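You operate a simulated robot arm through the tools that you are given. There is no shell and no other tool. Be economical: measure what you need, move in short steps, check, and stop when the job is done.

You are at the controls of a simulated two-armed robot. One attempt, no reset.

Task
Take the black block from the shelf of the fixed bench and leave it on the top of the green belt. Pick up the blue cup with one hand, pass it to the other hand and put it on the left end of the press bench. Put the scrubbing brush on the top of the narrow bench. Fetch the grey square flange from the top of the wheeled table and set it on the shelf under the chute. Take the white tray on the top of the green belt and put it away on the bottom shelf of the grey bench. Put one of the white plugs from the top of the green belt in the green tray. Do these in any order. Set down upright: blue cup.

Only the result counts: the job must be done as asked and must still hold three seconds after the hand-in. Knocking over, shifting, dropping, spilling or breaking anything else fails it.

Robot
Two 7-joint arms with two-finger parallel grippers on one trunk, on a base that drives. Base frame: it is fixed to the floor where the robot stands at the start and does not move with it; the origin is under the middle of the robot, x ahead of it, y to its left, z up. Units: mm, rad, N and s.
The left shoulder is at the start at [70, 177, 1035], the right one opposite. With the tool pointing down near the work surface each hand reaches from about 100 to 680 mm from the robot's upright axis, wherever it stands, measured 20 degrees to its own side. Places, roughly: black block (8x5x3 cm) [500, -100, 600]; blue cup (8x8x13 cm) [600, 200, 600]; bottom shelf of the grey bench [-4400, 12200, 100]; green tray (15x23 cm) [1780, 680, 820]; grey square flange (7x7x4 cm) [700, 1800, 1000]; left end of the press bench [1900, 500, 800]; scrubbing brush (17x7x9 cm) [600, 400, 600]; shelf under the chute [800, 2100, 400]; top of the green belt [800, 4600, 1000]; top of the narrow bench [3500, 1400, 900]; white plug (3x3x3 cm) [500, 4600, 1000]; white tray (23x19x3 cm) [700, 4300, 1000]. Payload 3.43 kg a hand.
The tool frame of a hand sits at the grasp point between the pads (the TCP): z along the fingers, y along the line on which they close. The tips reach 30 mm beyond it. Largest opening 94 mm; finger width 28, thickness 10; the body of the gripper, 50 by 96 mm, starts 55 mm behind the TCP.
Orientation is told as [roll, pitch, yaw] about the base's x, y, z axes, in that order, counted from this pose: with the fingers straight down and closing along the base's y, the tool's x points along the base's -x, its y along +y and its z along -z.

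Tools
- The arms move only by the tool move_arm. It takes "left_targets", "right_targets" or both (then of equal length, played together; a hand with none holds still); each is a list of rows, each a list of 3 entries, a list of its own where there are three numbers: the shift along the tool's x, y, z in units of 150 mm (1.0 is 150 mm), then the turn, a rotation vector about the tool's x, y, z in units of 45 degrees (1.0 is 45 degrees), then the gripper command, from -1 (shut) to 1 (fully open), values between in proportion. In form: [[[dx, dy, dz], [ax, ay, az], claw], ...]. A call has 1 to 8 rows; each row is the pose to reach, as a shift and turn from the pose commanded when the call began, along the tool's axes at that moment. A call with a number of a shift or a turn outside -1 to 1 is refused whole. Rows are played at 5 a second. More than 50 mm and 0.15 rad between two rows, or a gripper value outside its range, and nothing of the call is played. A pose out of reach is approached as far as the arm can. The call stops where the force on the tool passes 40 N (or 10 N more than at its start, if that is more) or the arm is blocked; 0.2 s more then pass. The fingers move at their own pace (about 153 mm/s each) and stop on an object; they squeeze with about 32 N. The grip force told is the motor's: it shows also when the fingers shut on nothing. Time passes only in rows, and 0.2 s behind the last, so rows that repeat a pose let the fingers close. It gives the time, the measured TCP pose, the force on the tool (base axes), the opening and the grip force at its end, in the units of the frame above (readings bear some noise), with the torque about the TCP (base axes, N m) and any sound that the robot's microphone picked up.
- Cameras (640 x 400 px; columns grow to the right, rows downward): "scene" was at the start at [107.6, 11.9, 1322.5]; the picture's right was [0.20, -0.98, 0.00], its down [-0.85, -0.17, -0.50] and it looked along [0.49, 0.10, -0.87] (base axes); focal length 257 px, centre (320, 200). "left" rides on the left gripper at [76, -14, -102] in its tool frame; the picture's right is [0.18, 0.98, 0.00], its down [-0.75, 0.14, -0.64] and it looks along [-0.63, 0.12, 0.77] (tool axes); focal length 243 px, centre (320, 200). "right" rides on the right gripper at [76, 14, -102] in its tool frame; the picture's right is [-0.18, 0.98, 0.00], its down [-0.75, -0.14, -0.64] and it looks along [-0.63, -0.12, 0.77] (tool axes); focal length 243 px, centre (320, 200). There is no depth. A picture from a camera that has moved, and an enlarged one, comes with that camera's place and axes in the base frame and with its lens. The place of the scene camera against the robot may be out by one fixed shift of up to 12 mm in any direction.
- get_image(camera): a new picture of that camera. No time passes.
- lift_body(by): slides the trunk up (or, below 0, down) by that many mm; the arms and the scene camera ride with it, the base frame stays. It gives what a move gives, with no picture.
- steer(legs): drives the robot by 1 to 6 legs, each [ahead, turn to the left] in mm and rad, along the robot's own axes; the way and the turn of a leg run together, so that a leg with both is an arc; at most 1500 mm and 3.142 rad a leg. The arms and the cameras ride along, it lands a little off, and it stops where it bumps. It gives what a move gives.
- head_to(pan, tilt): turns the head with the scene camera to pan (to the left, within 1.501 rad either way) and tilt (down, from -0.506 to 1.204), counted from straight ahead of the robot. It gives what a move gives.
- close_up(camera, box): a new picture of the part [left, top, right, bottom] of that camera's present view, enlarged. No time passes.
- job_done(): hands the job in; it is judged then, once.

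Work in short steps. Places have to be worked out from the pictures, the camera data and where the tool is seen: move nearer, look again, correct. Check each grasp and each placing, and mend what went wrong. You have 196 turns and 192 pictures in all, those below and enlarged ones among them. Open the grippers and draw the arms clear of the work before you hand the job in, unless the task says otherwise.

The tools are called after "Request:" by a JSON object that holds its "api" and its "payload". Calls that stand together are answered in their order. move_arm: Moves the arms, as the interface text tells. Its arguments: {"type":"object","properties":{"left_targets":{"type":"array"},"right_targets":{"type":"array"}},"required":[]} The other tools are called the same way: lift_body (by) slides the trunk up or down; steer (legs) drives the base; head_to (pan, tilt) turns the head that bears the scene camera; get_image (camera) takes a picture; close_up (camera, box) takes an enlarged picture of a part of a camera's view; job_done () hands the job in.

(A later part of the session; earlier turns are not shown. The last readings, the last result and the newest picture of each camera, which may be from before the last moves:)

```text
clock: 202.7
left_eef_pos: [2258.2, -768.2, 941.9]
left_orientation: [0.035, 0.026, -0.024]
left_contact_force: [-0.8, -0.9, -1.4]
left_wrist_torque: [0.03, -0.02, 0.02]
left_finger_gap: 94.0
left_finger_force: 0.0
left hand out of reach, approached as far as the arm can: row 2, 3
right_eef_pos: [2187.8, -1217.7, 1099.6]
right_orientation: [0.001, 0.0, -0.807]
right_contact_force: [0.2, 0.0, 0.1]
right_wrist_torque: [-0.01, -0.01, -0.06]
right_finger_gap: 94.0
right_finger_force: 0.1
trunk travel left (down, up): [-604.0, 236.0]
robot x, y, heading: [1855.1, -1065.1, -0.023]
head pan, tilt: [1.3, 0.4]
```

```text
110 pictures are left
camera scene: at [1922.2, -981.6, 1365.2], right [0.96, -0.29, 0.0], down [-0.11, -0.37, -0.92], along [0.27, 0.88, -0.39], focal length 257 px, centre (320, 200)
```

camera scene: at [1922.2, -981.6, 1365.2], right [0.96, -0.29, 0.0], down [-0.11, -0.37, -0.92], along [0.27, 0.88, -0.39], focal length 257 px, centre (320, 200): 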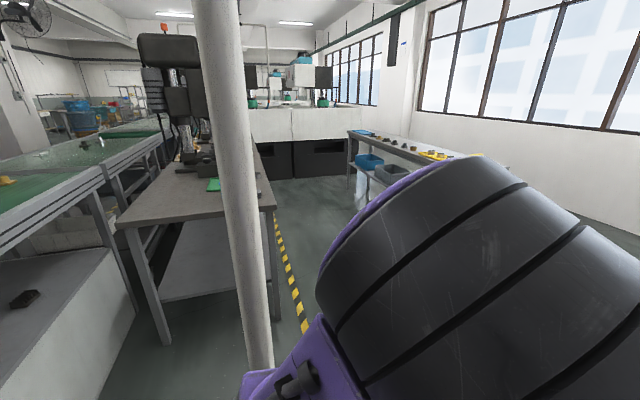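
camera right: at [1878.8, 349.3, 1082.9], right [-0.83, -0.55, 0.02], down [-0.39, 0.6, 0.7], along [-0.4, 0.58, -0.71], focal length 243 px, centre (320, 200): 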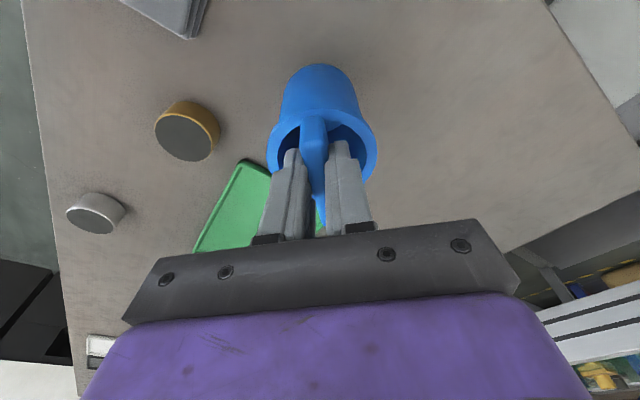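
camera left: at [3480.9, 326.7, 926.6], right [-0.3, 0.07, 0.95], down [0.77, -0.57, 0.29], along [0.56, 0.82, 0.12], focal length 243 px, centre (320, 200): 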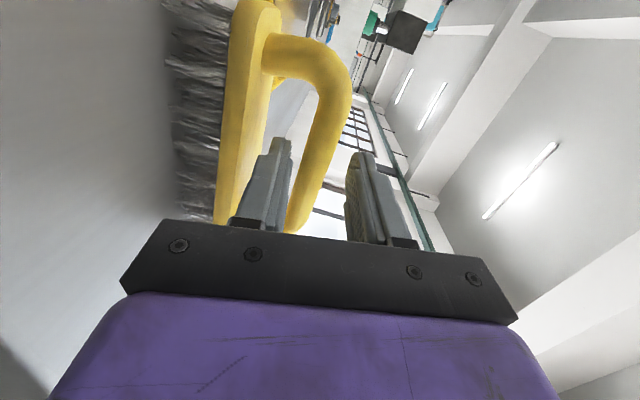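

Everything is tucked. I reverse back to the aisle and return to face the fixed bench.

Request:
{"api": "steer", "payload": {"legs": [[-1000, 0], [-1450, 0], [0, 1.594], [1000, 0], [0, -1.571]]}}

Request:
{"api": "head_to", "payload": {"pan": 0, "tilt": 0.6}}

Request:
{"api": "get_image", "payload": {"camera": "scene"}}

```text
clock: 227.2
left_eef_pos: [-194.7, 296.0, 943.1]
left_orientation: [0.034, 0.024, -0.015]
left_contact_force: [0.0, -0.1, -0.7]
left_wrist_torque: [0.02, 0.02, -0.02]
left_finger_gap: 93.7
left_finger_force: 0.1
right_eef_pos: [-258.9, -153.7, 1098.9]
right_orientation: [0.0, 0.0, -0.797]
right_contact_force: [0.4, -0.7, 0.2]
right_wrist_torque: [0.01, 0.0, 0.01]
right_finger_gap: 94.0
right_finger_force: 0.2
trunk travel left (down, up): [-604.0, 236.0]
robot x, y, heading: [-596.3, -9.8, -0.005]
head pan, tilt: [1.3, 0.4]
```

```text
clock: 228.7
left_eef_pos: [-195.5, 295.1, 942.8]
left_orientation: [0.029, 0.023, -0.014]
left_contact_force: [-0.4, 0.1, -0.5]
left_wrist_torque: [0.0, 0.01, -0.01]
left_finger_gap: 94.0
left_finger_force: 0.0
right_eef_pos: [-258.6, -154.0, 1099.4]
right_orientation: [-0.001, -0.001, -0.797]
right_contact_force: [-0.6, 0.1, -1.1]
right_wrist_torque: [0.01, -0.03, 0.01]
right_finger_gap: 94.1
right_finger_force: 0.1
trunk travel left (down, up): [-604.0, 236.0]
robot x, y, heading: [-594.3, -8.8, -0.007]
head pan, tilt: [0.0, 0.6]
```

```text
109 pictures are left
camera scene: at [-464.5, -11.1, 1346.9], right [-0.01, -1.0, 0.0], down [-0.56, 0.01, -0.83], along [0.83, -0.01, -0.56], focal length 257 px, centre (320, 200)
```

scene: 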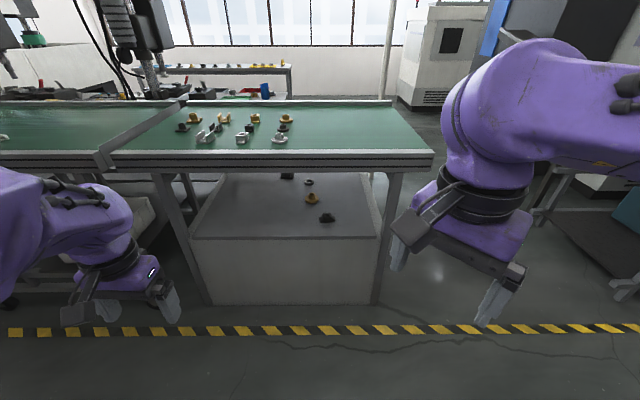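

The block is near (535,-59). I turn the right hand straight, move it forward, then pitch it 45°.

Request:
{"api": "move_arm", "payload": {"right_targets": [[[-0.03, 0.16, 0], [0, 0, -0.17], 1], [[-0.06, 0.32, 0], [0, 0, -0.34], 1], [[-0.09, 0.48, 0], [0, 0, -0.51], 1], [[-0.12, 0.64, 0], [0, 0, -0.68], 1], [[-0.15, 0.8, 0], [0, 0, -0.84], 1], [[-0.18, 0.95, 0], [0, 0, -1], 1]]}}

Request:
{"api": "move_arm", "payload": {"right_targets": [[[-0.1, 0, 0], [0, -0.17, 0], 1], [[-0.2, 0, 0], [0, -0.34, 0], 1], [[-0.3, 0, 0], [0, -0.5, 0], 1], [[-0.4, 0, 0], [0, -0.67, 0], 1], [[-0.5, 0, 0], [0, -0.84, 0], 1], [[-0.6, 0, 0], [0, -1, 0], 1]]}}

Request:
{"api": "lift_body", "payload": {"by": -400}}

Request:
{"api": "get_image", "payload": {"camera": "right"}}

Request:
{"api": "get_image", "payload": {"camera": "scene"}}

```text
clock: 230.1
left_eef_pos: [-193.8, 296.4, 943.1]
left_orientation: [0.03, 0.027, -0.014]
left_contact_force: [0.7, 0.5, -0.3]
left_wrist_torque: [-0.01, 0.0, 0.01]
left_finger_gap: 93.8
left_finger_force: 0.0
right_eef_pos: [-138.2, -72.8, 1098.6]
right_orientation: [0.001, -0.001, -0.009]
right_contact_force: [-0.5, 0.7, 0.3]
right_wrist_torque: [-0.01, 0.01, -0.02]
right_finger_gap: 93.8
right_finger_force: 0.0
trunk travel left (down, up): [-604.0, 236.0]
robot x, y, heading: [-596.4, -6.4, -0.01]
head pan, tilt: [0.0, 0.6]
```

```text
clock: 231.5
left_eef_pos: [-195.0, 295.7, 943.1]
left_orientation: [0.031, 0.024, -0.015]
left_contact_force: [-0.4, 0.1, 0.0]
left_wrist_torque: [-0.02, 0.04, -0.04]
left_finger_gap: 94.0
left_finger_force: 0.1
right_eef_pos: [-49.0, -73.7, 1098.6]
right_orientation: [0.002, -0.787, -0.011]
right_contact_force: [0.1, 0.5, 0.4]
right_wrist_torque: [0.0, 0.0, 0.01]
right_finger_gap: 94.0
right_finger_force: 0.0
trunk travel left (down, up): [-604.0, 236.0]
robot x, y, heading: [-594.4, -5.9, -0.012]
head pan, tilt: [0.0, 0.6]
```

```text
clock: 235.3
left_eef_pos: [-195.2, 294.7, 543.3]
left_orientation: [0.03, 0.024, -0.014]
left_contact_force: [0.4, -0.6, 0.4]
left_wrist_torque: [0.02, 0.0, 0.03]
left_finger_gap: 94.1
left_finger_force: 0.1
right_eef_pos: [-48.7, -74.3, 698.2]
right_orientation: [-0.002, -0.785, -0.01]
right_contact_force: [-0.1, -0.9, -0.1]
right_wrist_torque: [-0.01, -0.02, 0.0]
right_finger_gap: 94.0
right_finger_force: 0.0
trunk travel left (down, up): [-204.0, 636.0]
robot x, y, heading: [-591.8, -5.3, -0.013]
head pan, tilt: [0.0, 0.6]
```

```text
108 pictures are left
camera right: at [-174.8, -59.7, 718.0], right [0.14, 0.98, 0.13], down [0.08, -0.14, 0.99], along [0.99, -0.13, -0.1], focal length 243 px, centre (320, 200)
```

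right: 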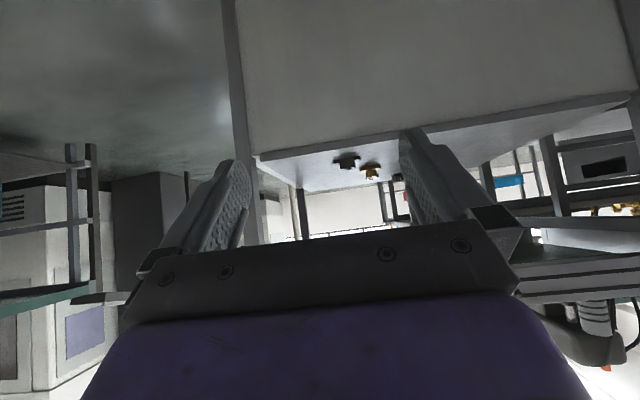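

```text
107 pictures are left
camera scene: at [-464.6, -11.1, 946.9], right [-0.01, -1.0, 0.0], down [-0.56, 0.01, -0.83], along [0.82, -0.01, -0.56], focal length 257 px, centre (320, 200)
```

scene: 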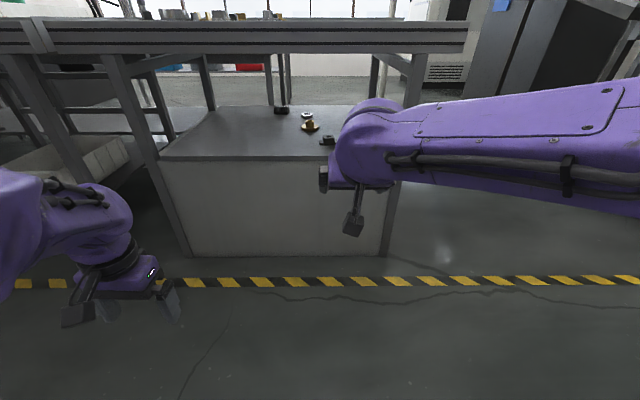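

The pose is good and the block is near (532,-62). I extend the right hand 60 mm more, lower it, and drive in partway.

Request:
{"api": "move_arm", "payload": {"right_targets": [[[-0.14, 0.06, 0.14], [0, 0, 0], 1], [[-0.283, 0.11, 0.283], [0, 0, 0], 1]]}}

Request:
{"api": "lift_body", "payload": {"by": -60}}

Request:
{"api": "steer", "payload": {"legs": [[420, 0.01]]}}

Request:
{"api": "get_image", "payload": {"camera": "right"}}

Request:
{"api": "get_image", "payload": {"camera": "scene"}}

```text
clock: 235.9
left_eef_pos: [-194.0, 296.6, 542.3]
left_orientation: [0.031, 0.025, -0.014]
left_contact_force: [0.5, -0.3, -0.6]
left_wrist_torque: [0.0, -0.02, -0.01]
left_finger_gap: 94.1
left_finger_force: 0.0
right_eef_pos: [11.4, -59.2, 698.8]
right_orientation: [0.0, -0.785, -0.012]
right_contact_force: [-0.1, 0.7, 0.8]
right_wrist_torque: [0.05, 0.03, 0.0]
right_finger_gap: 94.0
right_finger_force: 0.1
trunk travel left (down, up): [-204.0, 636.0]
robot x, y, heading: [-593.5, -7.5, -0.012]
head pan, tilt: [0.0, 0.6]
```

```text
clock: 236.9
left_eef_pos: [-195.1, 296.0, 484.1]
left_orientation: [0.029, 0.024, -0.013]
left_contact_force: [-0.3, -0.4, 0.4]
left_wrist_torque: [-0.02, 0.0, -0.01]
left_finger_gap: 94.2
left_finger_force: 0.0
right_eef_pos: [10.8, -58.9, 638.6]
right_orientation: [-0.001, -0.786, -0.011]
right_contact_force: [-0.6, -0.7, 0.4]
right_wrist_torque: [0.0, 0.02, -0.02]
right_finger_gap: 93.7
right_finger_force: 0.0
trunk travel left (down, up): [-144.0, 696.0]
robot x, y, heading: [-594.8, -9.2, -0.011]
head pan, tilt: [0.0, 0.6]
```

```text
clock: 239.5
left_eef_pos: [219.0, 299.3, 483.5]
left_orientation: [0.031, 0.024, -0.001]
left_contact_force: [0.3, -0.3, -0.6]
left_wrist_torque: [0.0, -0.03, -0.01]
left_finger_gap: 93.8
left_finger_force: 0.0
right_eef_pos: [429.8, -52.8, 639.8]
right_orientation: [0.001, -0.785, 0.002]
right_contact_force: [-0.7, 0.6, -0.2]
right_wrist_torque: [-0.03, -0.02, -0.01]
right_finger_gap: 94.1
right_finger_force: 0.1
trunk travel left (down, up): [-144.0, 696.0]
robot x, y, heading: [-177.2, -11.0, 0.003]
head pan, tilt: [0.0, 0.6]
```

```text
106 pictures are left
camera right: at [304.3, -39.5, 657.5], right [0.13, 0.98, 0.13], down [0.08, -0.14, 0.99], along [0.99, -0.12, -0.1], focal length 243 px, centre (320, 200)
```

right: 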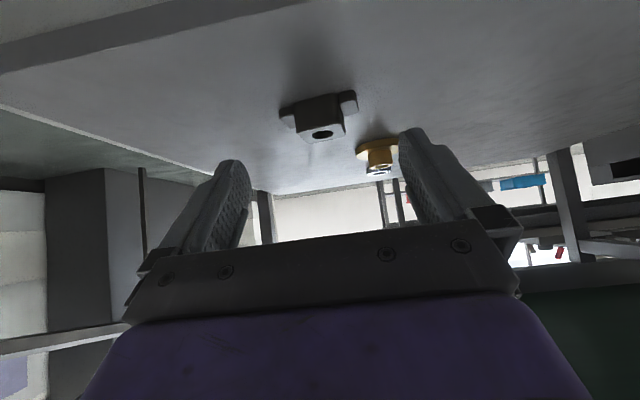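

```text
105 pictures are left
camera scene: at [-46.2, -11.1, 886.9], right [0.0, -1.0, 0.0], down [-0.57, 0.0, -0.82], along [0.82, 0.0, -0.57], focal length 257 px, centre (320, 200)
```

scene: 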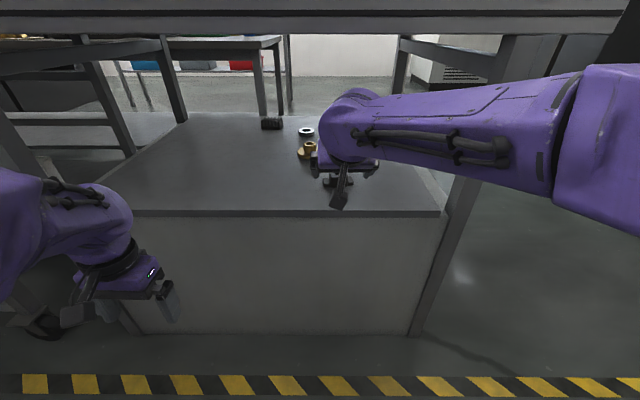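

The block is at about (543,-58). I drive 100 mm more with a tiny right correction, then view again.

Request:
{"api": "steer", "payload": {"legs": [[100, -0.008]]}}

Request:
{"api": "lift_body", "payload": {"by": -35}}

Request:
{"api": "get_image", "payload": {"camera": "right"}}

Request:
{"api": "get_image", "payload": {"camera": "scene"}}

```text
clock: 240.7
left_eef_pos: [320.8, 295.8, 483.2]
left_orientation: [0.027, 0.025, -0.009]
left_contact_force: [0.1, -0.5, 0.6]
left_wrist_torque: [0.02, 0.03, -0.01]
left_finger_gap: 94.1
left_finger_force: 0.1
right_eef_pos: [528.3, -58.7, 637.9]
right_orientation: [-0.002, -0.786, -0.004]
right_contact_force: [0.2, -0.1, 0.6]
right_wrist_torque: [-0.02, 0.0, 0.03]
right_finger_gap: 94.3
right_finger_force: 0.1
trunk travel left (down, up): [-144.0, 696.0]
robot x, y, heading: [-75.9, -8.3, -0.005]
head pan, tilt: [0.0, 0.6]
```

```text
clock: 241.4
left_eef_pos: [320.2, 294.7, 448.4]
left_orientation: [0.03, 0.025, -0.009]
left_contact_force: [0.2, -0.3, 0.1]
left_wrist_torque: [-0.01, 0.01, -0.01]
left_finger_gap: 93.8
left_finger_force: 0.1
right_eef_pos: [527.8, -57.9, 604.4]
right_orientation: [0.0, -0.787, -0.005]
right_contact_force: [-0.1, -0.6, 0.8]
right_wrist_torque: [-0.01, 0.02, -0.01]
right_finger_gap: 94.3
right_finger_force: 0.0
trunk travel left (down, up): [-109.0, 731.0]
robot x, y, heading: [-76.6, -11.4, -0.008]
head pan, tilt: [0.0, 0.6]
```

```text
104 pictures are left
camera right: at [402.6, -43.7, 622.6], right [0.14, 0.98, 0.13], down [0.08, -0.14, 0.99], along [0.99, -0.12, -0.1], focal length 243 px, centre (320, 200)
```

right: 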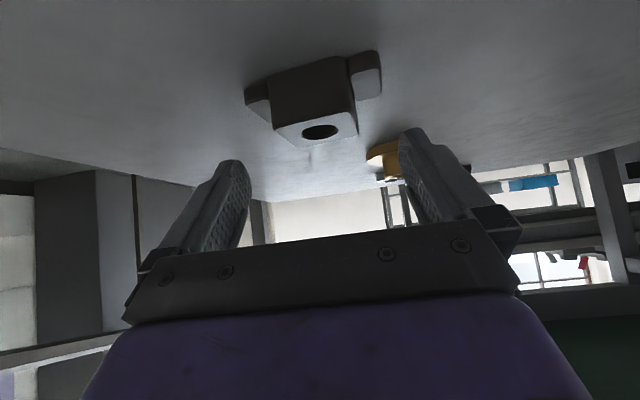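

```text
103 pictures are left
camera scene: at [52.3, -12.5, 851.9], right [-0.01, -1.0, 0.0], down [-0.56, 0.0, -0.83], along [0.83, -0.01, -0.56], focal length 257 px, centre (320, 200)
```

scene: 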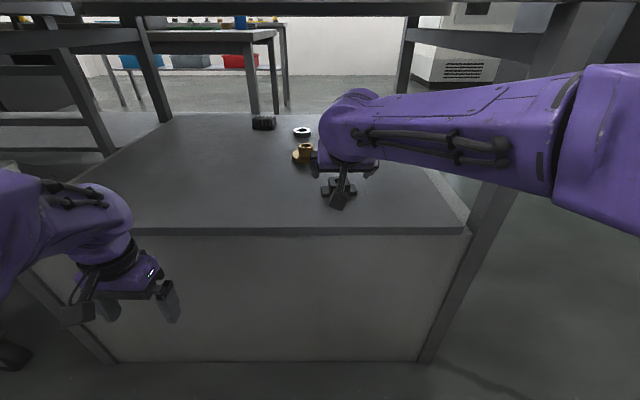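

The hub's top is at z≈565, centred at about (549,-56). I move 12 mm forward and 24 mm down with the arm, then close on the hub.

Request:
{"api": "move_arm", "payload": {"right_targets": [[[0.057, 0.01, 0.17], [0, 0, 0], 1], [[0.057, 0.01, 0.17], [0, 0, 0], 1]]}}

Request:
{"api": "get_image", "payload": {"camera": "right"}}

```text
clock: 242.1
left_eef_pos: [320.9, 295.4, 448.6]
left_orientation: [0.027, 0.025, -0.008]
left_contact_force: [0.1, -0.6, -0.2]
left_wrist_torque: [0.0, 0.0, 0.02]
left_finger_gap: 93.6
left_finger_force: 0.0
right_eef_pos: [540.9, -56.3, 578.6]
right_orientation: [0.001, -0.786, -0.005]
right_contact_force: [0.0, 0.0, -0.5]
right_wrist_torque: [0.02, -0.02, -0.02]
right_finger_gap: 94.0
right_finger_force: 0.1
trunk travel left (down, up): [-109.0, 731.0]
robot x, y, heading: [-75.8, -12.6, -0.005]
head pan, tilt: [0.0, 0.6]
```

```text
102 pictures are left
camera right: at [415.2, -42.3, 597.9], right [0.14, 0.98, 0.13], down [0.08, -0.14, 0.99], along [0.99, -0.12, -0.1], focal length 243 px, centre (320, 200)
```

right: 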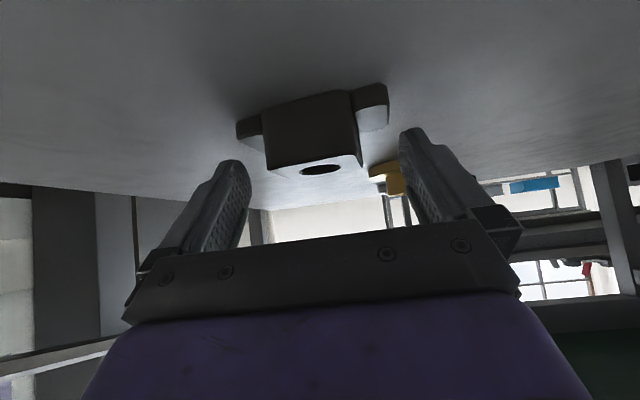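

The tips are just above the wings and beside the hub. I go 8 mm further forward and close.

Request:
{"api": "move_arm", "payload": {"right_targets": [[[-0.038, 0, 0.038], [0, 0, 0], 1], [[-0.038, 0, 0.038], [0, 0, 0], 0], [[-0.038, 0, 0.038], [0, 0, 0], -1], [[-0.038, 0, 0.038], [0, 0, 0], -1], [[-0.038, 0, 0.038], [0, 0, 0], -1]]}}

Request:
{"api": "get_image", "payload": {"camera": "right"}}

```text
clock: 243.2
left_eef_pos: [320.6, 295.7, 447.9]
left_orientation: [0.027, 0.024, -0.01]
left_contact_force: [0.3, 0.2, -0.6]
left_wrist_torque: [-0.01, 0.03, -0.03]
left_finger_gap: 93.7
left_finger_force: 0.0
right_eef_pos: [547.8, -56.1, 579.6]
right_orientation: [0.0, -0.787, -0.005]
right_contact_force: [1.1, 4.2, 5.7]
right_wrist_torque: [-0.14, -0.15, 0.05]
right_finger_gap: 48.3
right_finger_force: 31.7
trunk travel left (down, up): [-109.0, 731.0]
robot x, y, heading: [-75.8, -6.6, -0.005]
head pan, tilt: [0.0, 0.6]
```

```text
101 pictures are left
camera right: at [423.0, -41.4, 598.4], right [0.13, 0.98, 0.13], down [0.08, -0.14, 0.99], along [0.99, -0.12, -0.09], focal length 243 px, centre (320, 200)
```

right: 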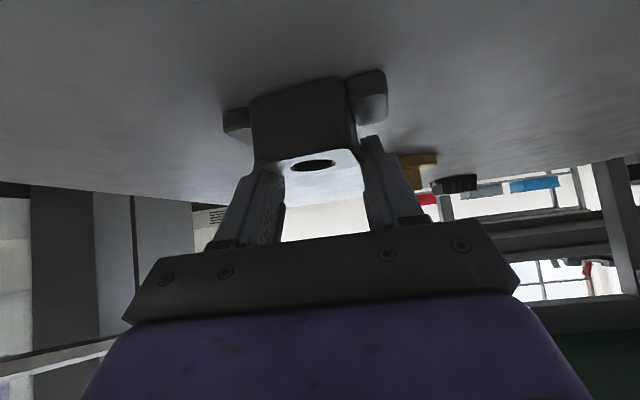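

Gripped on the hub at 48 mm. I lift 50 mm and check.

Request:
{"api": "lift_body", "payload": {"by": 50}}

Request:
{"api": "get_image", "payload": {"camera": "right"}}

```text
clock: 244.2
left_eef_pos: [320.0, 295.7, 498.3]
left_orientation: [0.028, 0.025, -0.008]
left_contact_force: [0.0, -0.5, 0.5]
left_wrist_torque: [-0.01, 0.0, 0.01]
left_finger_gap: 93.6
left_finger_force: 0.0
right_eef_pos: [548.6, -56.5, 627.9]
right_orientation: [0.001, -0.785, -0.006]
right_contact_force: [1.5, 0.8, -4.3]
right_wrist_torque: [-0.03, -0.05, 0.02]
right_finger_gap: 48.1
right_finger_force: 31.9
trunk travel left (down, up): [-159.0, 681.0]
robot x, y, heading: [-80.0, -10.6, -0.008]
head pan, tilt: [0.0, 0.6]
```

```text
100 pictures are left
camera right: at [423.5, -42.1, 647.3], right [0.14, 0.98, 0.13], down [0.08, -0.14, 0.99], along [0.99, -0.12, -0.1], focal length 243 px, centre (320, 200)
```

right: 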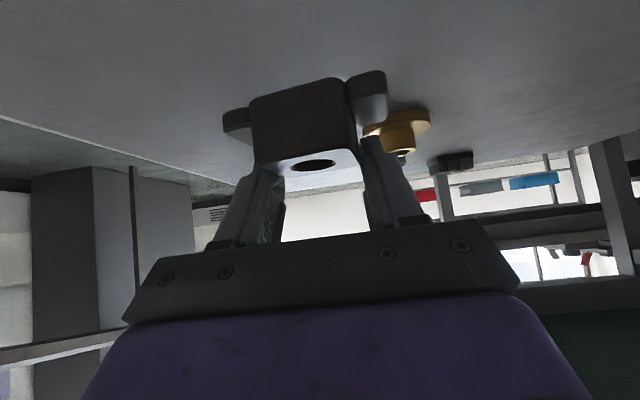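

The block is held. I back out, raise and look left toward the wheeled table.

Request:
{"api": "steer", "payload": {"legs": [[-600, 0]]}}

Request:
{"api": "lift_body", "payload": {"by": 400}}

Request:
{"api": "head_to", "payload": {"pan": 1.0, "tilt": 0.25}}

Request:
{"api": "get_image", "payload": {"camera": "scene"}}

```text
clock: 247.6
left_eef_pos: [-278.4, 298.9, 498.0]
left_orientation: [0.027, 0.025, -0.014]
left_contact_force: [-0.4, 0.3, -0.7]
left_wrist_torque: [0.01, 0.01, 0.03]
left_finger_gap: 94.2
left_finger_force: 0.0
right_eef_pos: [-52.6, -54.5, 629.1]
right_orientation: [0.0, -0.785, -0.009]
right_contact_force: [-0.1, 0.5, -3.8]
right_wrist_torque: [0.01, -0.07, 0.01]
right_finger_gap: 45.7
right_finger_force: 32.3
trunk travel left (down, up): [-159.0, 681.0]
robot x, y, heading: [-678.8, -5.0, -0.008]
head pan, tilt: [0.0, 0.6]
```

```text
clock: 251.4
left_eef_pos: [-277.0, 297.8, 897.1]
left_orientation: [0.027, 0.026, -0.016]
left_contact_force: [0.1, 0.2, 0.0]
left_wrist_torque: [-0.02, -0.01, -0.02]
left_finger_gap: 94.1
left_finger_force: 0.1
right_eef_pos: [-51.7, -55.2, 1027.0]
right_orientation: [0.0, -0.786, -0.01]
right_contact_force: [0.0, 0.5, -3.2]
right_wrist_torque: [0.0, -0.03, 0.02]
right_finger_gap: 45.3
right_finger_force: 32.3
trunk travel left (down, up): [-559.0, 281.0]
robot x, y, heading: [-677.9, -6.1, -0.018]
head pan, tilt: [0.0, 0.6]
```

```text
clock: 252.7
left_eef_pos: [-277.7, 296.9, 897.9]
left_orientation: [0.027, 0.025, -0.014]
left_contact_force: [0.4, 0.7, 0.6]
left_wrist_torque: [0.01, 0.0, -0.02]
left_finger_gap: 94.1
left_finger_force: 0.0
right_eef_pos: [-52.0, -54.3, 1028.8]
right_orientation: [-0.002, -0.785, -0.01]
right_contact_force: [0.4, -0.7, -5.9]
right_wrist_torque: [-0.01, -0.01, 0.02]
right_finger_gap: 45.4
right_finger_force: 32.2
trunk travel left (down, up): [-559.0, 281.0]
robot x, y, heading: [-677.5, -5.4, -0.014]
head pan, tilt: [1.0, 0.25]
```

```text
99 pictures are left
camera scene: at [-584.5, 71.1, 1334.0], right [0.83, -0.55, 0.0], down [-0.14, -0.21, -0.97], along [0.53, 0.81, -0.25], focal length 257 px, centre (320, 200)
```

scene: 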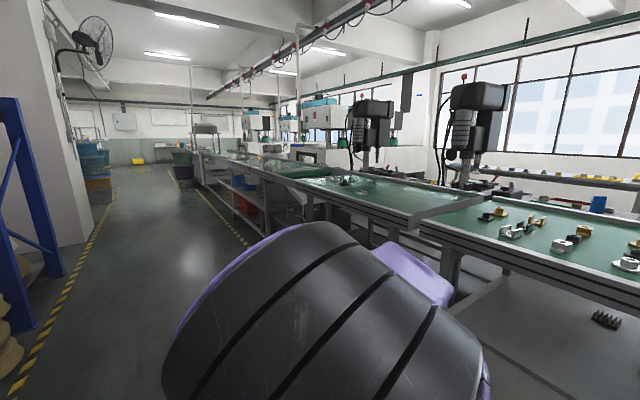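

I drive along the aisle to y≈1500 and turn to face the line again.

Request:
{"api": "steer", "payload": {"legs": [[0, 1.585], [1500, 0], [0, -1.571]]}}

Request:
{"api": "head_to", "payload": {"pan": 0.3, "tilt": 0.4}}

Request:
{"api": "get_image", "payload": {"camera": "scene"}}

Request:
{"api": "get_image", "payload": {"camera": "right"}}

```text
clock: 267.8
left_eef_pos: [-283.9, 1818.2, 898.2]
left_orientation: [0.029, 0.022, 0.011]
left_contact_force: [0.0, -0.9, -0.8]
left_wrist_torque: [0.02, -0.01, -0.01]
left_finger_gap: 94.0
left_finger_force: 0.0
right_eef_pos: [-49.6, 1471.3, 1028.4]
right_orientation: [0.0, -0.785, 0.014]
right_contact_force: [-0.1, 0.3, -4.1]
right_wrist_torque: [0.01, -0.02, -0.02]
right_finger_gap: 44.7
right_finger_force: 31.8
trunk travel left (down, up): [-559.0, 281.0]
robot x, y, heading: [-677.6, 1503.3, 0.015]
head pan, tilt: [1.0, 0.25]
```

```text
clock: 268.8
left_eef_pos: [-284.1, 1817.0, 897.9]
left_orientation: [0.027, 0.025, 0.012]
left_contact_force: [-0.4, 0.9, 0.3]
left_wrist_torque: [0.03, 0.04, -0.01]
left_finger_gap: 94.1
left_finger_force: 0.0
right_eef_pos: [-49.3, 1471.3, 1027.4]
right_orientation: [-0.001, -0.786, 0.012]
right_contact_force: [-0.1, -0.4, -3.5]
right_wrist_torque: [0.0, -0.05, 0.01]
right_finger_gap: 44.7
right_finger_force: 32.2
trunk travel left (down, up): [-559.0, 281.0]
robot x, y, heading: [-679.0, 1504.1, 0.012]
head pan, tilt: [0.3, 0.4]
```

```text
98 pictures are left
camera scene: at [-546.7, 1533.1, 1320.1], right [0.31, -0.95, 0.0], down [-0.37, -0.12, -0.92], along [0.88, 0.28, -0.39], focal length 257 px, centre (320, 200)
```

scene: 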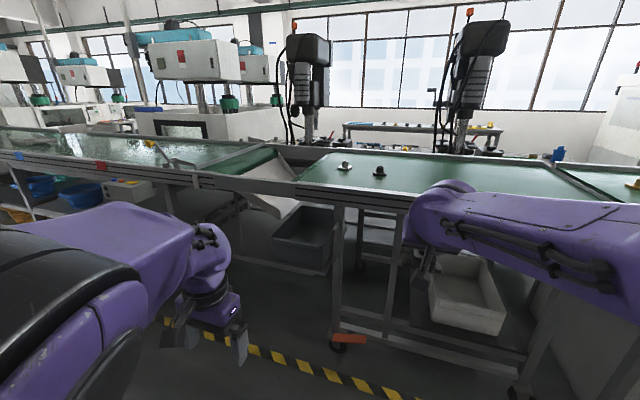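

```text
97 pictures are left
camera right: at [-175.5, 1482.9, 1047.4], right [0.12, 0.98, 0.13], down [0.08, -0.14, 0.99], along [0.99, -0.1, -0.1], focal length 243 px, centre (320, 200)
```

right: 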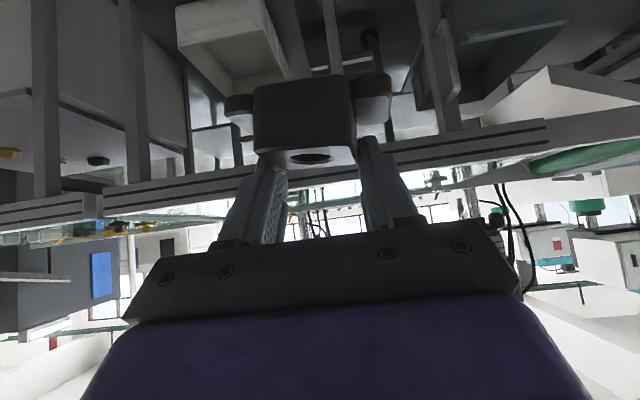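

I zoom in on the wheeled table and the space under the chute.

Request:
{"api": "close_up", "payload": {"camera": "scene", "box": [200, 130, 440, 280]}}

```text
2.67 times, centred on (320, 205) of scene
camera zoom: at [-546.7, 1533.1, 1320.1], right [0.31, -0.95, 0.0], down [-0.37, -0.12, -0.92], along [0.88, 0.28, -0.39], focal length 686 px, centre (320, 187)
```

zoom: 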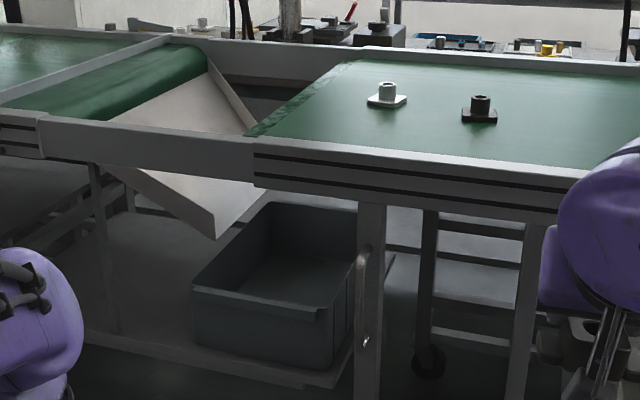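

The grey flange is near (735,1807) on the wheeled table, and a grey bin stands on the shelf under the chute. I pitch the left hand 45° forward as I did with the right and raise the trunk.

Request:
{"api": "move_arm", "payload": {"left_targets": [[[-0.16, 0, 0], [0, -0.05, 0], 1], [[-0.33, 0, 0], [0, -0.1, 0], 1], [[-0.5, 0, 0], [0, -0.26, 0], 1], [[-0.66, 0, 0], [0, -0.43, 0], 1], [[-0.83, 0, 0], [0, -0.6, 0], 1], [[-1, 0, 0], [0, -0.77, 0], 1], [[-1, 0, 0], [0, -0.94, 0], 1], [[-1, 0, 0], [0, -1, 0], 1]]}}

Request:
{"api": "lift_body", "payload": {"by": 250}}

Request:
{"api": "get_image", "payload": {"camera": "left"}}

```text
clock: 270.6
left_eef_pos: [-133.3, 1821.7, 893.7]
left_orientation: [0.037, -0.759, -0.019]
left_contact_force: [-0.3, -0.4, -0.2]
left_wrist_torque: [-0.01, 0.02, 0.02]
left_finger_gap: 93.7
left_finger_force: 0.0
right_eef_pos: [-49.8, 1470.2, 1028.2]
right_orientation: [0.0, -0.784, 0.012]
right_contact_force: [-0.8, -0.5, -3.3]
right_wrist_torque: [-0.01, -0.05, -0.05]
right_finger_gap: 44.9
right_finger_force: 32.5
trunk travel left (down, up): [-559.0, 281.0]
robot x, y, heading: [-675.6, 1504.6, 0.009]
head pan, tilt: [0.3, 0.4]
```

```text
clock: 273.2
left_eef_pos: [-134.1, 1819.5, 1143.7]
left_orientation: [0.039, -0.759, -0.015]
left_contact_force: [-0.2, -0.1, -0.6]
left_wrist_torque: [0.0, 0.0, 0.01]
left_finger_gap: 93.8
left_finger_force: 0.0
right_eef_pos: [-48.1, 1471.9, 1277.7]
right_orientation: [0.001, -0.786, 0.014]
right_contact_force: [-0.3, -0.6, -3.5]
right_wrist_torque: [-0.01, -0.04, 0.01]
right_finger_gap: 44.7
right_finger_force: 31.5
trunk travel left (down, up): [-809.0, 31.0]
robot x, y, heading: [-677.6, 1504.4, 0.014]
head pan, tilt: [0.3, 0.4]
```

```text
95 pictures are left
camera left: at [-260.1, 1804.3, 1164.6], right [-0.14, 0.98, -0.1], down [0.1, 0.11, 0.99], along [0.98, 0.13, -0.12], focal length 243 px, centre (320, 200)
```

left: 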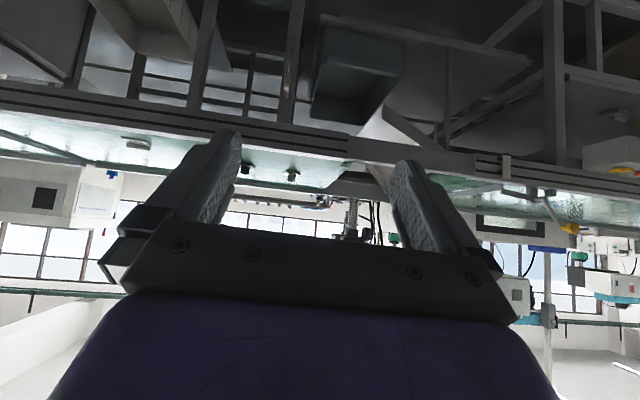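

I drive 600 mm forward; both hands stay well above the table top.

Request:
{"api": "steer", "payload": {"legs": [[600, -0.01]]}}

Request:
{"api": "get_image", "payload": {"camera": "left"}}

Request:
{"api": "get_image", "payload": {"camera": "scene"}}

```text
clock: 276.6
left_eef_pos: [462.5, 1824.9, 1143.9]
left_orientation: [0.039, -0.761, -0.021]
left_contact_force: [-0.2, -0.7, 0.3]
left_wrist_torque: [-0.01, 0.0, 0.0]
left_finger_gap: 94.2
left_finger_force: 0.1
right_eef_pos: [546.9, 1474.6, 1278.1]
right_orientation: [-0.001, -0.785, 0.008]
right_contact_force: [-0.5, 0.3, -3.7]
right_wrist_torque: [0.0, -0.04, 0.01]
right_finger_gap: 44.6
right_finger_force: 31.6
trunk travel left (down, up): [-809.0, 31.0]
robot x, y, heading: [-80.6, 1510.1, 0.009]
head pan, tilt: [0.3, 0.4]
```

```text
94 pictures are left
camera left: at [337.1, 1808.9, 1165.1], right [-0.14, 0.99, -0.1], down [0.1, 0.11, 0.99], along [0.99, 0.13, -0.12], focal length 243 px, centre (320, 200)
```

left: 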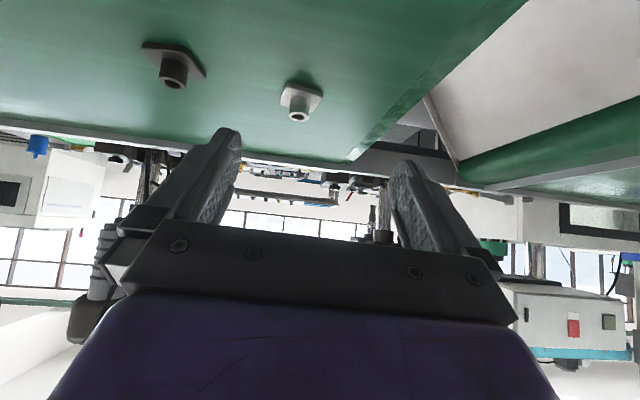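

```text
93 pictures are left
camera scene: at [49.3, 1538.8, 1570.2], right [0.3, -0.95, 0.0], down [-0.37, -0.12, -0.92], along [0.88, 0.28, -0.39], focal length 257 px, centre (320, 200)
```

scene: 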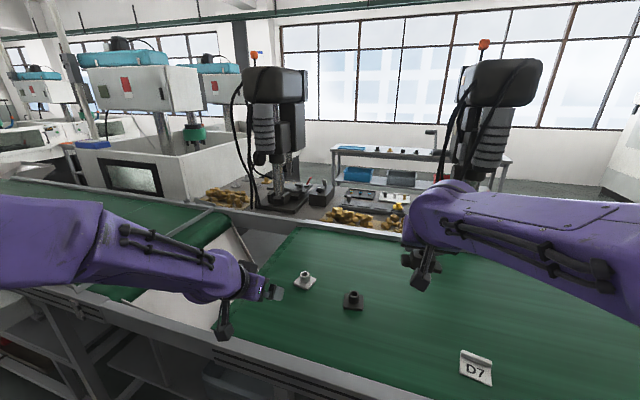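

The flange hub is at about (740,1812,966) with the table at ≈945. I drive 130 mm, extend the arm 130 mm and lower 110 mm.

Request:
{"api": "steer", "payload": {"legs": [[130, 0]]}}

Request:
{"api": "move_arm", "payload": {"left_targets": [[[-0.2, -0.03, 0.2], [0, 0, 0], 1], [[-0.4, -0.06, 0.4], [0, 0, 0], 1], [[-0.6, -0.09, 0.62], [0, 0, 0], 1]]}}

Request:
{"api": "lift_body", "payload": {"by": -110}}

Request:
{"api": "get_image", "payload": {"camera": "left"}}

Request:
{"api": "get_image", "payload": {"camera": "scene"}}

```text
clock: 277.9
left_eef_pos: [593.3, 1825.6, 1145.2]
left_orientation: [0.038, -0.764, -0.021]
left_contact_force: [-0.1, 0.1, -0.5]
left_wrist_torque: [0.0, 0.03, -0.01]
left_finger_gap: 94.0
left_finger_force: 0.1
right_eef_pos: [674.2, 1475.0, 1278.4]
right_orientation: [0.001, -0.788, 0.01]
right_contact_force: [-0.8, -0.7, -3.9]
right_wrist_torque: [0.03, -0.05, 0.01]
right_finger_gap: 44.7
right_finger_force: 32.4
trunk travel left (down, up): [-809.0, 31.0]
robot x, y, heading: [48.6, 1512.3, 0.01]
head pan, tilt: [0.3, 0.4]
```

```text
clock: 278.7
left_eef_pos: [725.7, 1813.4, 1136.5]
left_orientation: [0.039, -0.755, -0.02]
left_contact_force: [-0.1, 0.8, 0.3]
left_wrist_torque: [-0.04, 0.03, 0.02]
left_finger_gap: 93.9
left_finger_force: 0.0
right_eef_pos: [681.2, 1476.5, 1277.0]
right_orientation: [0.0, -0.781, 0.009]
right_contact_force: [0.4, -0.1, -3.8]
right_wrist_torque: [-0.03, -0.04, 0.01]
right_finger_gap: 44.5
right_finger_force: 31.9
trunk travel left (down, up): [-809.0, 31.0]
robot x, y, heading: [49.1, 1513.7, 0.015]
head pan, tilt: [0.3, 0.4]
```

```text
clock: 280.1
left_eef_pos: [722.1, 1813.3, 1027.8]
left_orientation: [0.039, -0.761, -0.022]
left_contact_force: [-0.1, -0.1, 0.7]
left_wrist_torque: [0.0, 0.02, 0.03]
left_finger_gap: 93.8
left_finger_force: 0.1
right_eef_pos: [677.3, 1476.3, 1169.5]
right_orientation: [-0.002, -0.785, 0.01]
right_contact_force: [0.3, 0.2, -4.6]
right_wrist_torque: [-0.03, -0.08, -0.01]
right_finger_gap: 44.3
right_finger_force: 31.9
trunk travel left (down, up): [-699.0, 141.0]
robot x, y, heading: [51.0, 1512.5, 0.011]
head pan, tilt: [0.3, 0.4]
```

```text
92 pictures are left
camera left: at [596.4, 1797.5, 1049.9], right [-0.14, 0.99, -0.1], down [0.1, 0.11, 0.99], along [0.99, 0.13, -0.12], focal length 243 px, centre (320, 200)
```

left: 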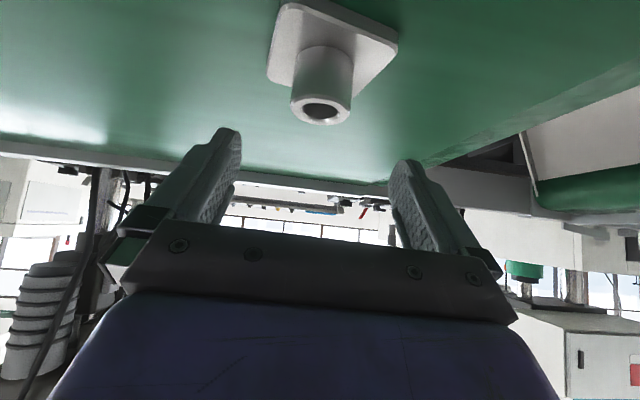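

```text
91 pictures are left
camera scene: at [180.0, 1539.8, 1460.1], right [0.3, -0.95, 0.0], down [-0.37, -0.12, -0.92], along [0.88, 0.28, -0.39], focal length 257 px, centre (320, 200)
```

scene: 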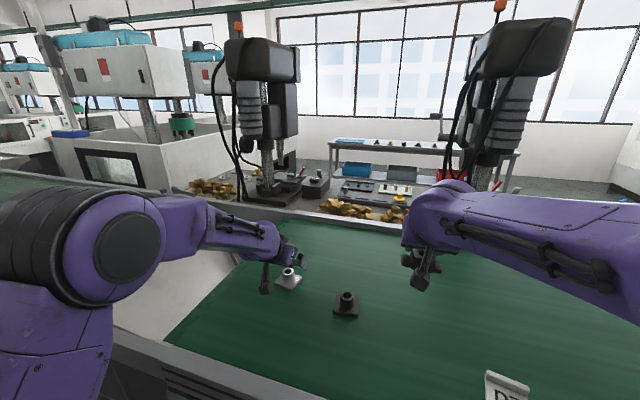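

The hub is nearer than thought, about (712,1812) with its top at ≈988. I move 15 mm back and 25 mm down, then look.

Request:
{"api": "move_arm", "payload": {"left_targets": [[[0.188, -0.01, 0.047], [0, 0, 0], 1], [[0.188, -0.01, 0.047], [0, 0, 0], 1]]}}

Request:
{"api": "get_image", "payload": {"camera": "left"}}

Request:
{"api": "close_up", "payload": {"camera": "scene", "box": [220, 220, 380, 320]}}

```text
clock: 280.7
left_eef_pos: [707.8, 1811.6, 1003.0]
left_orientation: [0.038, -0.76, -0.021]
left_contact_force: [0.5, -0.5, -0.4]
left_wrist_torque: [0.01, -0.01, 0.0]
left_finger_gap: 94.1
left_finger_force: 0.1
right_eef_pos: [677.6, 1475.4, 1168.9]
right_orientation: [-0.001, -0.787, 0.012]
right_contact_force: [0.0, 0.6, -3.5]
right_wrist_torque: [0.0, -0.04, -0.01]
right_finger_gap: 44.4
right_finger_force: 32.2
trunk travel left (down, up): [-699.0, 141.0]
robot x, y, heading: [49.3, 1512.7, 0.009]
head pan, tilt: [0.3, 0.4]
```

```text
90 pictures are left
camera left: at [581.2, 1796.5, 1025.1], right [-0.14, 0.99, -0.1], down [0.1, 0.11, 0.99], along [0.98, 0.13, -0.12], focal length 243 px, centre (320, 200)
```

left: 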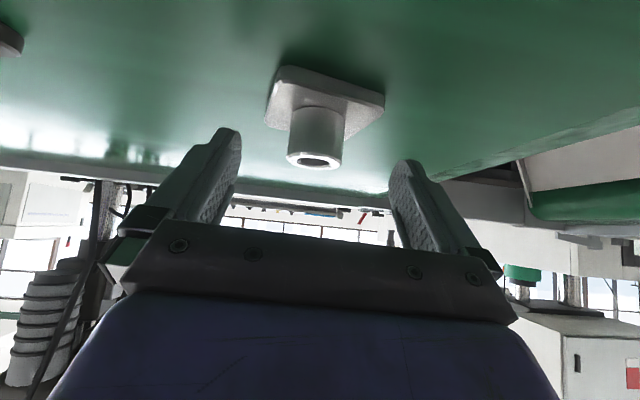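

```text
4.00 times, centred on (300, 270) of scene
camera zoom: at [180.4, 1539.7, 1460.1], right [0.3, -0.95, 0.0], down [-0.37, -0.12, -0.92], along [0.88, 0.28, -0.39], focal length 1029 px, centre (400, -80)
```

zoom: 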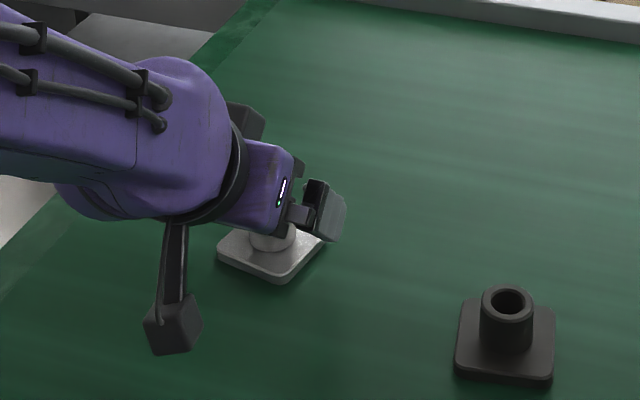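

The hub is triangulated at (721,1809) with its top at 985. I lower 11 mm, go slightly forward, and close on the hub.

Request:
{"api": "move_arm", "payload": {"left_targets": [[[0.035, -0.015, 0.067], [0, 0, 0], 1], [[0.035, -0.015, 0.067], [0, 0, 0], 0], [[0.035, -0.015, 0.067], [0, 0, 0], -1], [[0.035, -0.015, 0.067], [0, 0, 0], -1], [[0.035, -0.015, 0.067], [0, 0, 0], -1]]}}

Request:
{"api": "get_image", "payload": {"camera": "left"}}

```text
clock: 281.9
left_eef_pos: [710.1, 1810.7, 994.2]
left_orientation: [0.039, -0.761, -0.02]
left_contact_force: [0.4, -0.7, 1.2]
left_wrist_torque: [-0.17, -0.09, -0.04]
left_finger_gap: 32.8
left_finger_force: 31.5
right_eef_pos: [677.6, 1475.5, 1169.5]
right_orientation: [0.001, -0.787, 0.009]
right_contact_force: [0.3, 0.5, -3.4]
right_wrist_torque: [0.0, -0.03, -0.01]
right_finger_gap: 44.4
right_finger_force: 32.7
trunk travel left (down, up): [-699.0, 141.0]
robot x, y, heading: [52.2, 1510.1, 0.009]
head pan, tilt: [0.3, 0.4]
```

```text
88 pictures are left
camera left: at [584.5, 1794.5, 1014.5], right [-0.14, 0.99, -0.1], down [0.1, 0.11, 0.99], along [0.99, 0.13, -0.12], focal length 243 px, centre (320, 200)
```

left: 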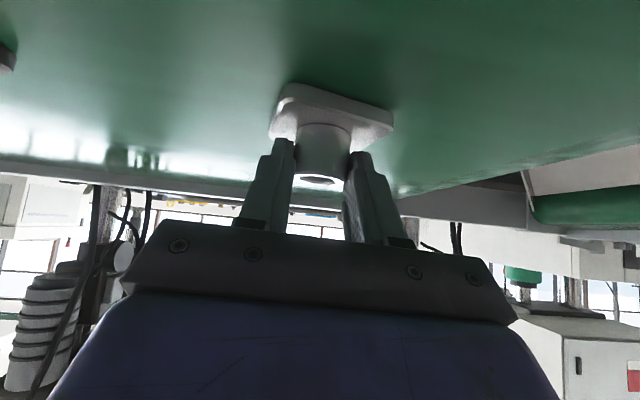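

Gripped at 32.8 mm. I lift and back off from the table.

Request:
{"api": "lift_body", "payload": {"by": 100}}

Request:
{"api": "steer", "payload": {"legs": [[-650, 0]]}}

Request:
{"api": "get_image", "payload": {"camera": "left"}}

```text
clock: 283.2
left_eef_pos: [712.3, 1810.5, 1092.4]
left_orientation: [0.037, -0.759, -0.021]
left_contact_force: [0.8, 0.4, -1.8]
left_wrist_torque: [-0.03, 0.05, -0.01]
left_finger_gap: 32.9
left_finger_force: 32.3
right_eef_pos: [677.6, 1475.6, 1268.3]
right_orientation: [0.0, -0.787, 0.011]
right_contact_force: [0.4, -0.1, -5.1]
right_wrist_torque: [-0.01, -0.06, -0.01]
right_finger_gap: 44.5
right_finger_force: 31.7
trunk travel left (down, up): [-799.0, 41.0]
robot x, y, heading: [51.1, 1512.1, 0.011]
head pan, tilt: [0.3, 0.4]
```

```text
clock: 286.9
left_eef_pos: [59.7, 1807.5, 1091.8]
left_orientation: [0.04, -0.759, -0.013]
left_contact_force: [-0.1, 0.4, -0.8]
left_wrist_torque: [0.0, 0.04, -0.01]
left_finger_gap: 32.8
left_finger_force: 32.4
right_eef_pos: [28.5, 1472.1, 1268.0]
right_orientation: [-0.001, -0.784, 0.015]
right_contact_force: [0.2, -0.2, -4.6]
right_wrist_torque: [0.01, -0.03, 0.0]
right_finger_gap: 44.2
right_finger_force: 32.1
trunk travel left (down, up): [-799.0, 41.0]
robot x, y, heading: [-601.9, 1502.8, 0.013]
head pan, tilt: [0.3, 0.4]
```

```text
87 pictures are left
camera left: at [-66.7, 1790.5, 1113.5], right [-0.14, 0.98, -0.1], down [0.1, 0.11, 0.99], along [0.98, 0.13, -0.12], focal length 243 px, centre (320, 200)
```

left: 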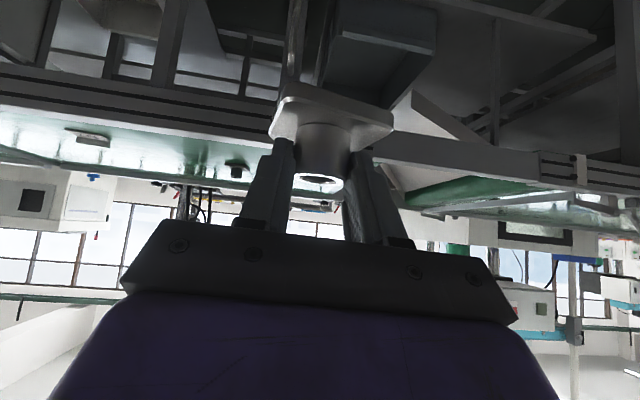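

Held. I move to y≈1900, lower, and look under the chute.

Request:
{"api": "steer", "payload": {"legs": [[0, 1.558], [400, 0], [0, -1.571]]}}

Request:
{"api": "lift_body", "payload": {"by": -400}}

Request:
{"api": "head_to", "payload": {"pan": 0.1, "tilt": 0.4}}

Request:
{"api": "get_image", "payload": {"camera": "scene"}}

```text
clock: 297.0
left_eef_pos: [52.1, 2210.4, 1093.6]
left_orientation: [0.038, -0.759, -0.01]
left_contact_force: [0.5, -0.8, -2.5]
left_wrist_torque: [-0.01, 0.03, 0.02]
left_finger_gap: 32.5
left_finger_force: 32.1
right_eef_pos: [23.0, 1876.8, 1267.8]
right_orientation: [-0.002, -0.785, 0.021]
right_contact_force: [0.1, 0.4, -2.6]
right_wrist_torque: [-0.02, -0.06, -0.01]
right_finger_gap: 43.8
right_finger_force: 31.9
trunk travel left (down, up): [-799.0, 41.0]
robot x, y, heading: [-605.4, 1906.1, 0.021]
head pan, tilt: [0.3, 0.4]
```

```text
clock: 300.8
left_eef_pos: [51.9, 2211.1, 692.6]
left_orientation: [0.04, -0.76, -0.011]
left_contact_force: [0.1, -0.2, -1.1]
left_wrist_torque: [0.01, 0.03, 0.03]
left_finger_gap: 32.9
left_finger_force: 31.6
right_eef_pos: [22.2, 1875.6, 866.9]
right_orientation: [0.0, -0.783, 0.021]
right_contact_force: [0.8, -0.3, -4.0]
right_wrist_torque: [0.02, -0.07, 0.0]
right_finger_gap: 43.8
right_finger_force: 32.1
trunk travel left (down, up): [-399.0, 441.0]
robot x, y, heading: [-606.1, 1905.4, 0.02]
head pan, tilt: [0.3, 0.4]
```

```text
clock: 301.5
left_eef_pos: [53.0, 2210.9, 691.4]
left_orientation: [0.039, -0.76, -0.01]
left_contact_force: [0.0, 0.0, -1.0]
left_wrist_torque: [0.0, 0.01, 0.01]
left_finger_gap: 33.0
left_finger_force: 32.4
right_eef_pos: [22.4, 1876.2, 867.5]
right_orientation: [-0.001, -0.784, 0.021]
right_contact_force: [0.0, 0.1, -4.6]
right_wrist_torque: [0.01, -0.03, 0.0]
right_finger_gap: 43.6
right_finger_force: 31.9
trunk travel left (down, up): [-399.0, 441.0]
robot x, y, heading: [-603.6, 1909.1, 0.017]
head pan, tilt: [0.099, 0.4]
```

```text
86 pictures are left
camera scene: at [-471.7, 1917.2, 1160.0], right [0.12, -0.99, 0.0], down [-0.39, -0.05, -0.92], along [0.91, 0.11, -0.39], focal length 257 px, centre (320, 200)
```

scene: 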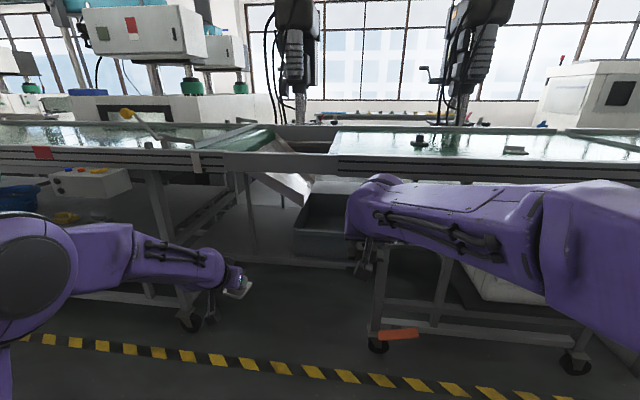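

I zoom under the chute and check the block in the right hand.

Request:
{"api": "close_up", "payload": {"camera": "scene", "box": [190, 150, 390, 280]}}

Request:
{"api": "get_image", "payload": {"camera": "right"}}

```text
3.08 times, centred on (290, 215) of scene
camera zoom: at [-471.7, 1917.2, 1160.0], right [0.12, -0.99, 0.0], down [-0.39, -0.05, -0.92], along [0.91, 0.11, -0.39], focal length 792 px, centre (412, 154)
```

zoom: 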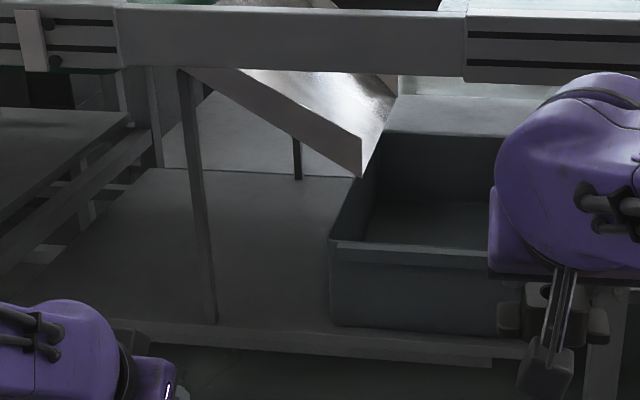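

```text
84 pictures are left
camera right: at [-104.3, 1887.3, 887.1], right [0.11, 0.99, 0.13], down [0.08, -0.14, 0.99], along [0.99, -0.1, -0.1], focal length 243 px, centre (320, 200)
```

right: 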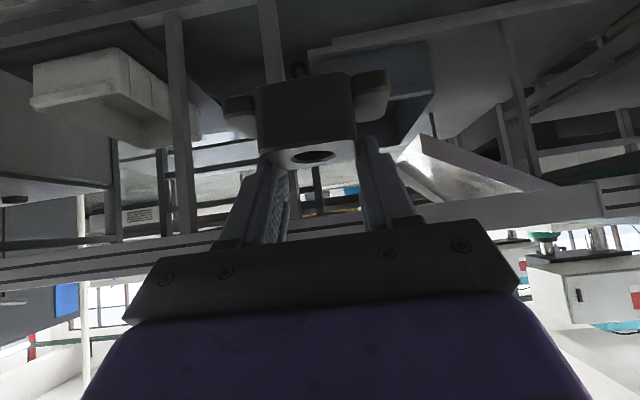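

The free shelf spot is between the post and the bin, at about (620,2258), with shelf z≈430. Before going in I fold the right hand (with the block) back so it clears the wheeled table.

Request:
{"api": "move_arm", "payload": {"right_targets": [[[0.07, 0, -0.07], [0, 0.17, 0], -1], [[0.14, 0, -0.14], [0, 0.34, 0], -1], [[0.21, 0, -0.21], [0, 0.5, 0], -1], [[0.28, 0, -0.28], [0, 0.67, 0], -1], [[0.35, 0, -0.35], [0, 0.84, 0], -1], [[0.42, 0, -0.42], [0, 1, 0], -1]]}}

Request:
{"api": "move_arm", "payload": {"right_targets": [[[0.3, -0.1, 0], [0, 0, 0], -1], [[0.6, -0.2, 0], [0, 0, 0], -1], [[0.9, -0.3, 0], [0, 0, 0], -1]]}}

Request:
{"api": "get_image", "payload": {"camera": "right"}}

```text
clock: 302.9
left_eef_pos: [51.4, 2210.8, 692.0]
left_orientation: [0.039, -0.759, -0.011]
left_contact_force: [-0.1, -0.1, -1.2]
left_wrist_torque: [-0.01, 0.02, 0.0]
left_finger_gap: 33.0
left_finger_force: 31.8
right_eef_pos: [-68.9, 1873.4, 867.6]
right_orientation: [-0.001, 0.005, 0.021]
right_contact_force: [0.0, -0.1, -3.3]
right_wrist_torque: [-0.02, -0.12, 0.02]
right_finger_gap: 43.7
right_finger_force: 32.2
trunk travel left (down, up): [-399.0, 441.0]
robot x, y, heading: [-607.5, 1903.9, 0.015]
head pan, tilt: [0.099, 0.4]
```

```text
clock: 303.7
left_eef_pos: [52.3, 2210.2, 693.6]
left_orientation: [0.042, -0.76, -0.013]
left_contact_force: [0.5, -0.5, -1.4]
left_wrist_torque: [0.03, 0.04, 0.04]
left_finger_gap: 32.6
left_finger_force: 31.9
right_eef_pos: [-202.5, 1824.6, 867.3]
right_orientation: [0.001, -0.001, 0.019]
right_contact_force: [-0.6, 0.3, -4.2]
right_wrist_torque: [0.05, -0.13, 0.01]
right_finger_gap: 43.9
right_finger_force: 31.8
trunk travel left (down, up): [-399.0, 441.0]
robot x, y, heading: [-605.1, 1906.8, 0.018]
head pan, tilt: [0.099, 0.4]
```

```text
83 pictures are left
camera right: at [-278.8, 1836.1, 970.5], right [0.17, 0.99, 0.0], down [0.76, -0.13, 0.64], along [0.63, -0.1, -0.77], focal length 243 px, centre (320, 200)
```

right: 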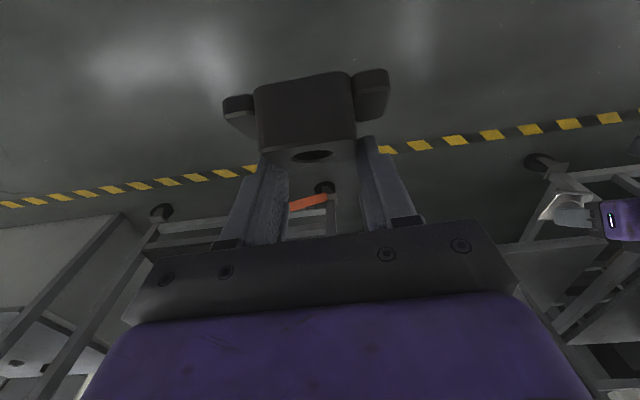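

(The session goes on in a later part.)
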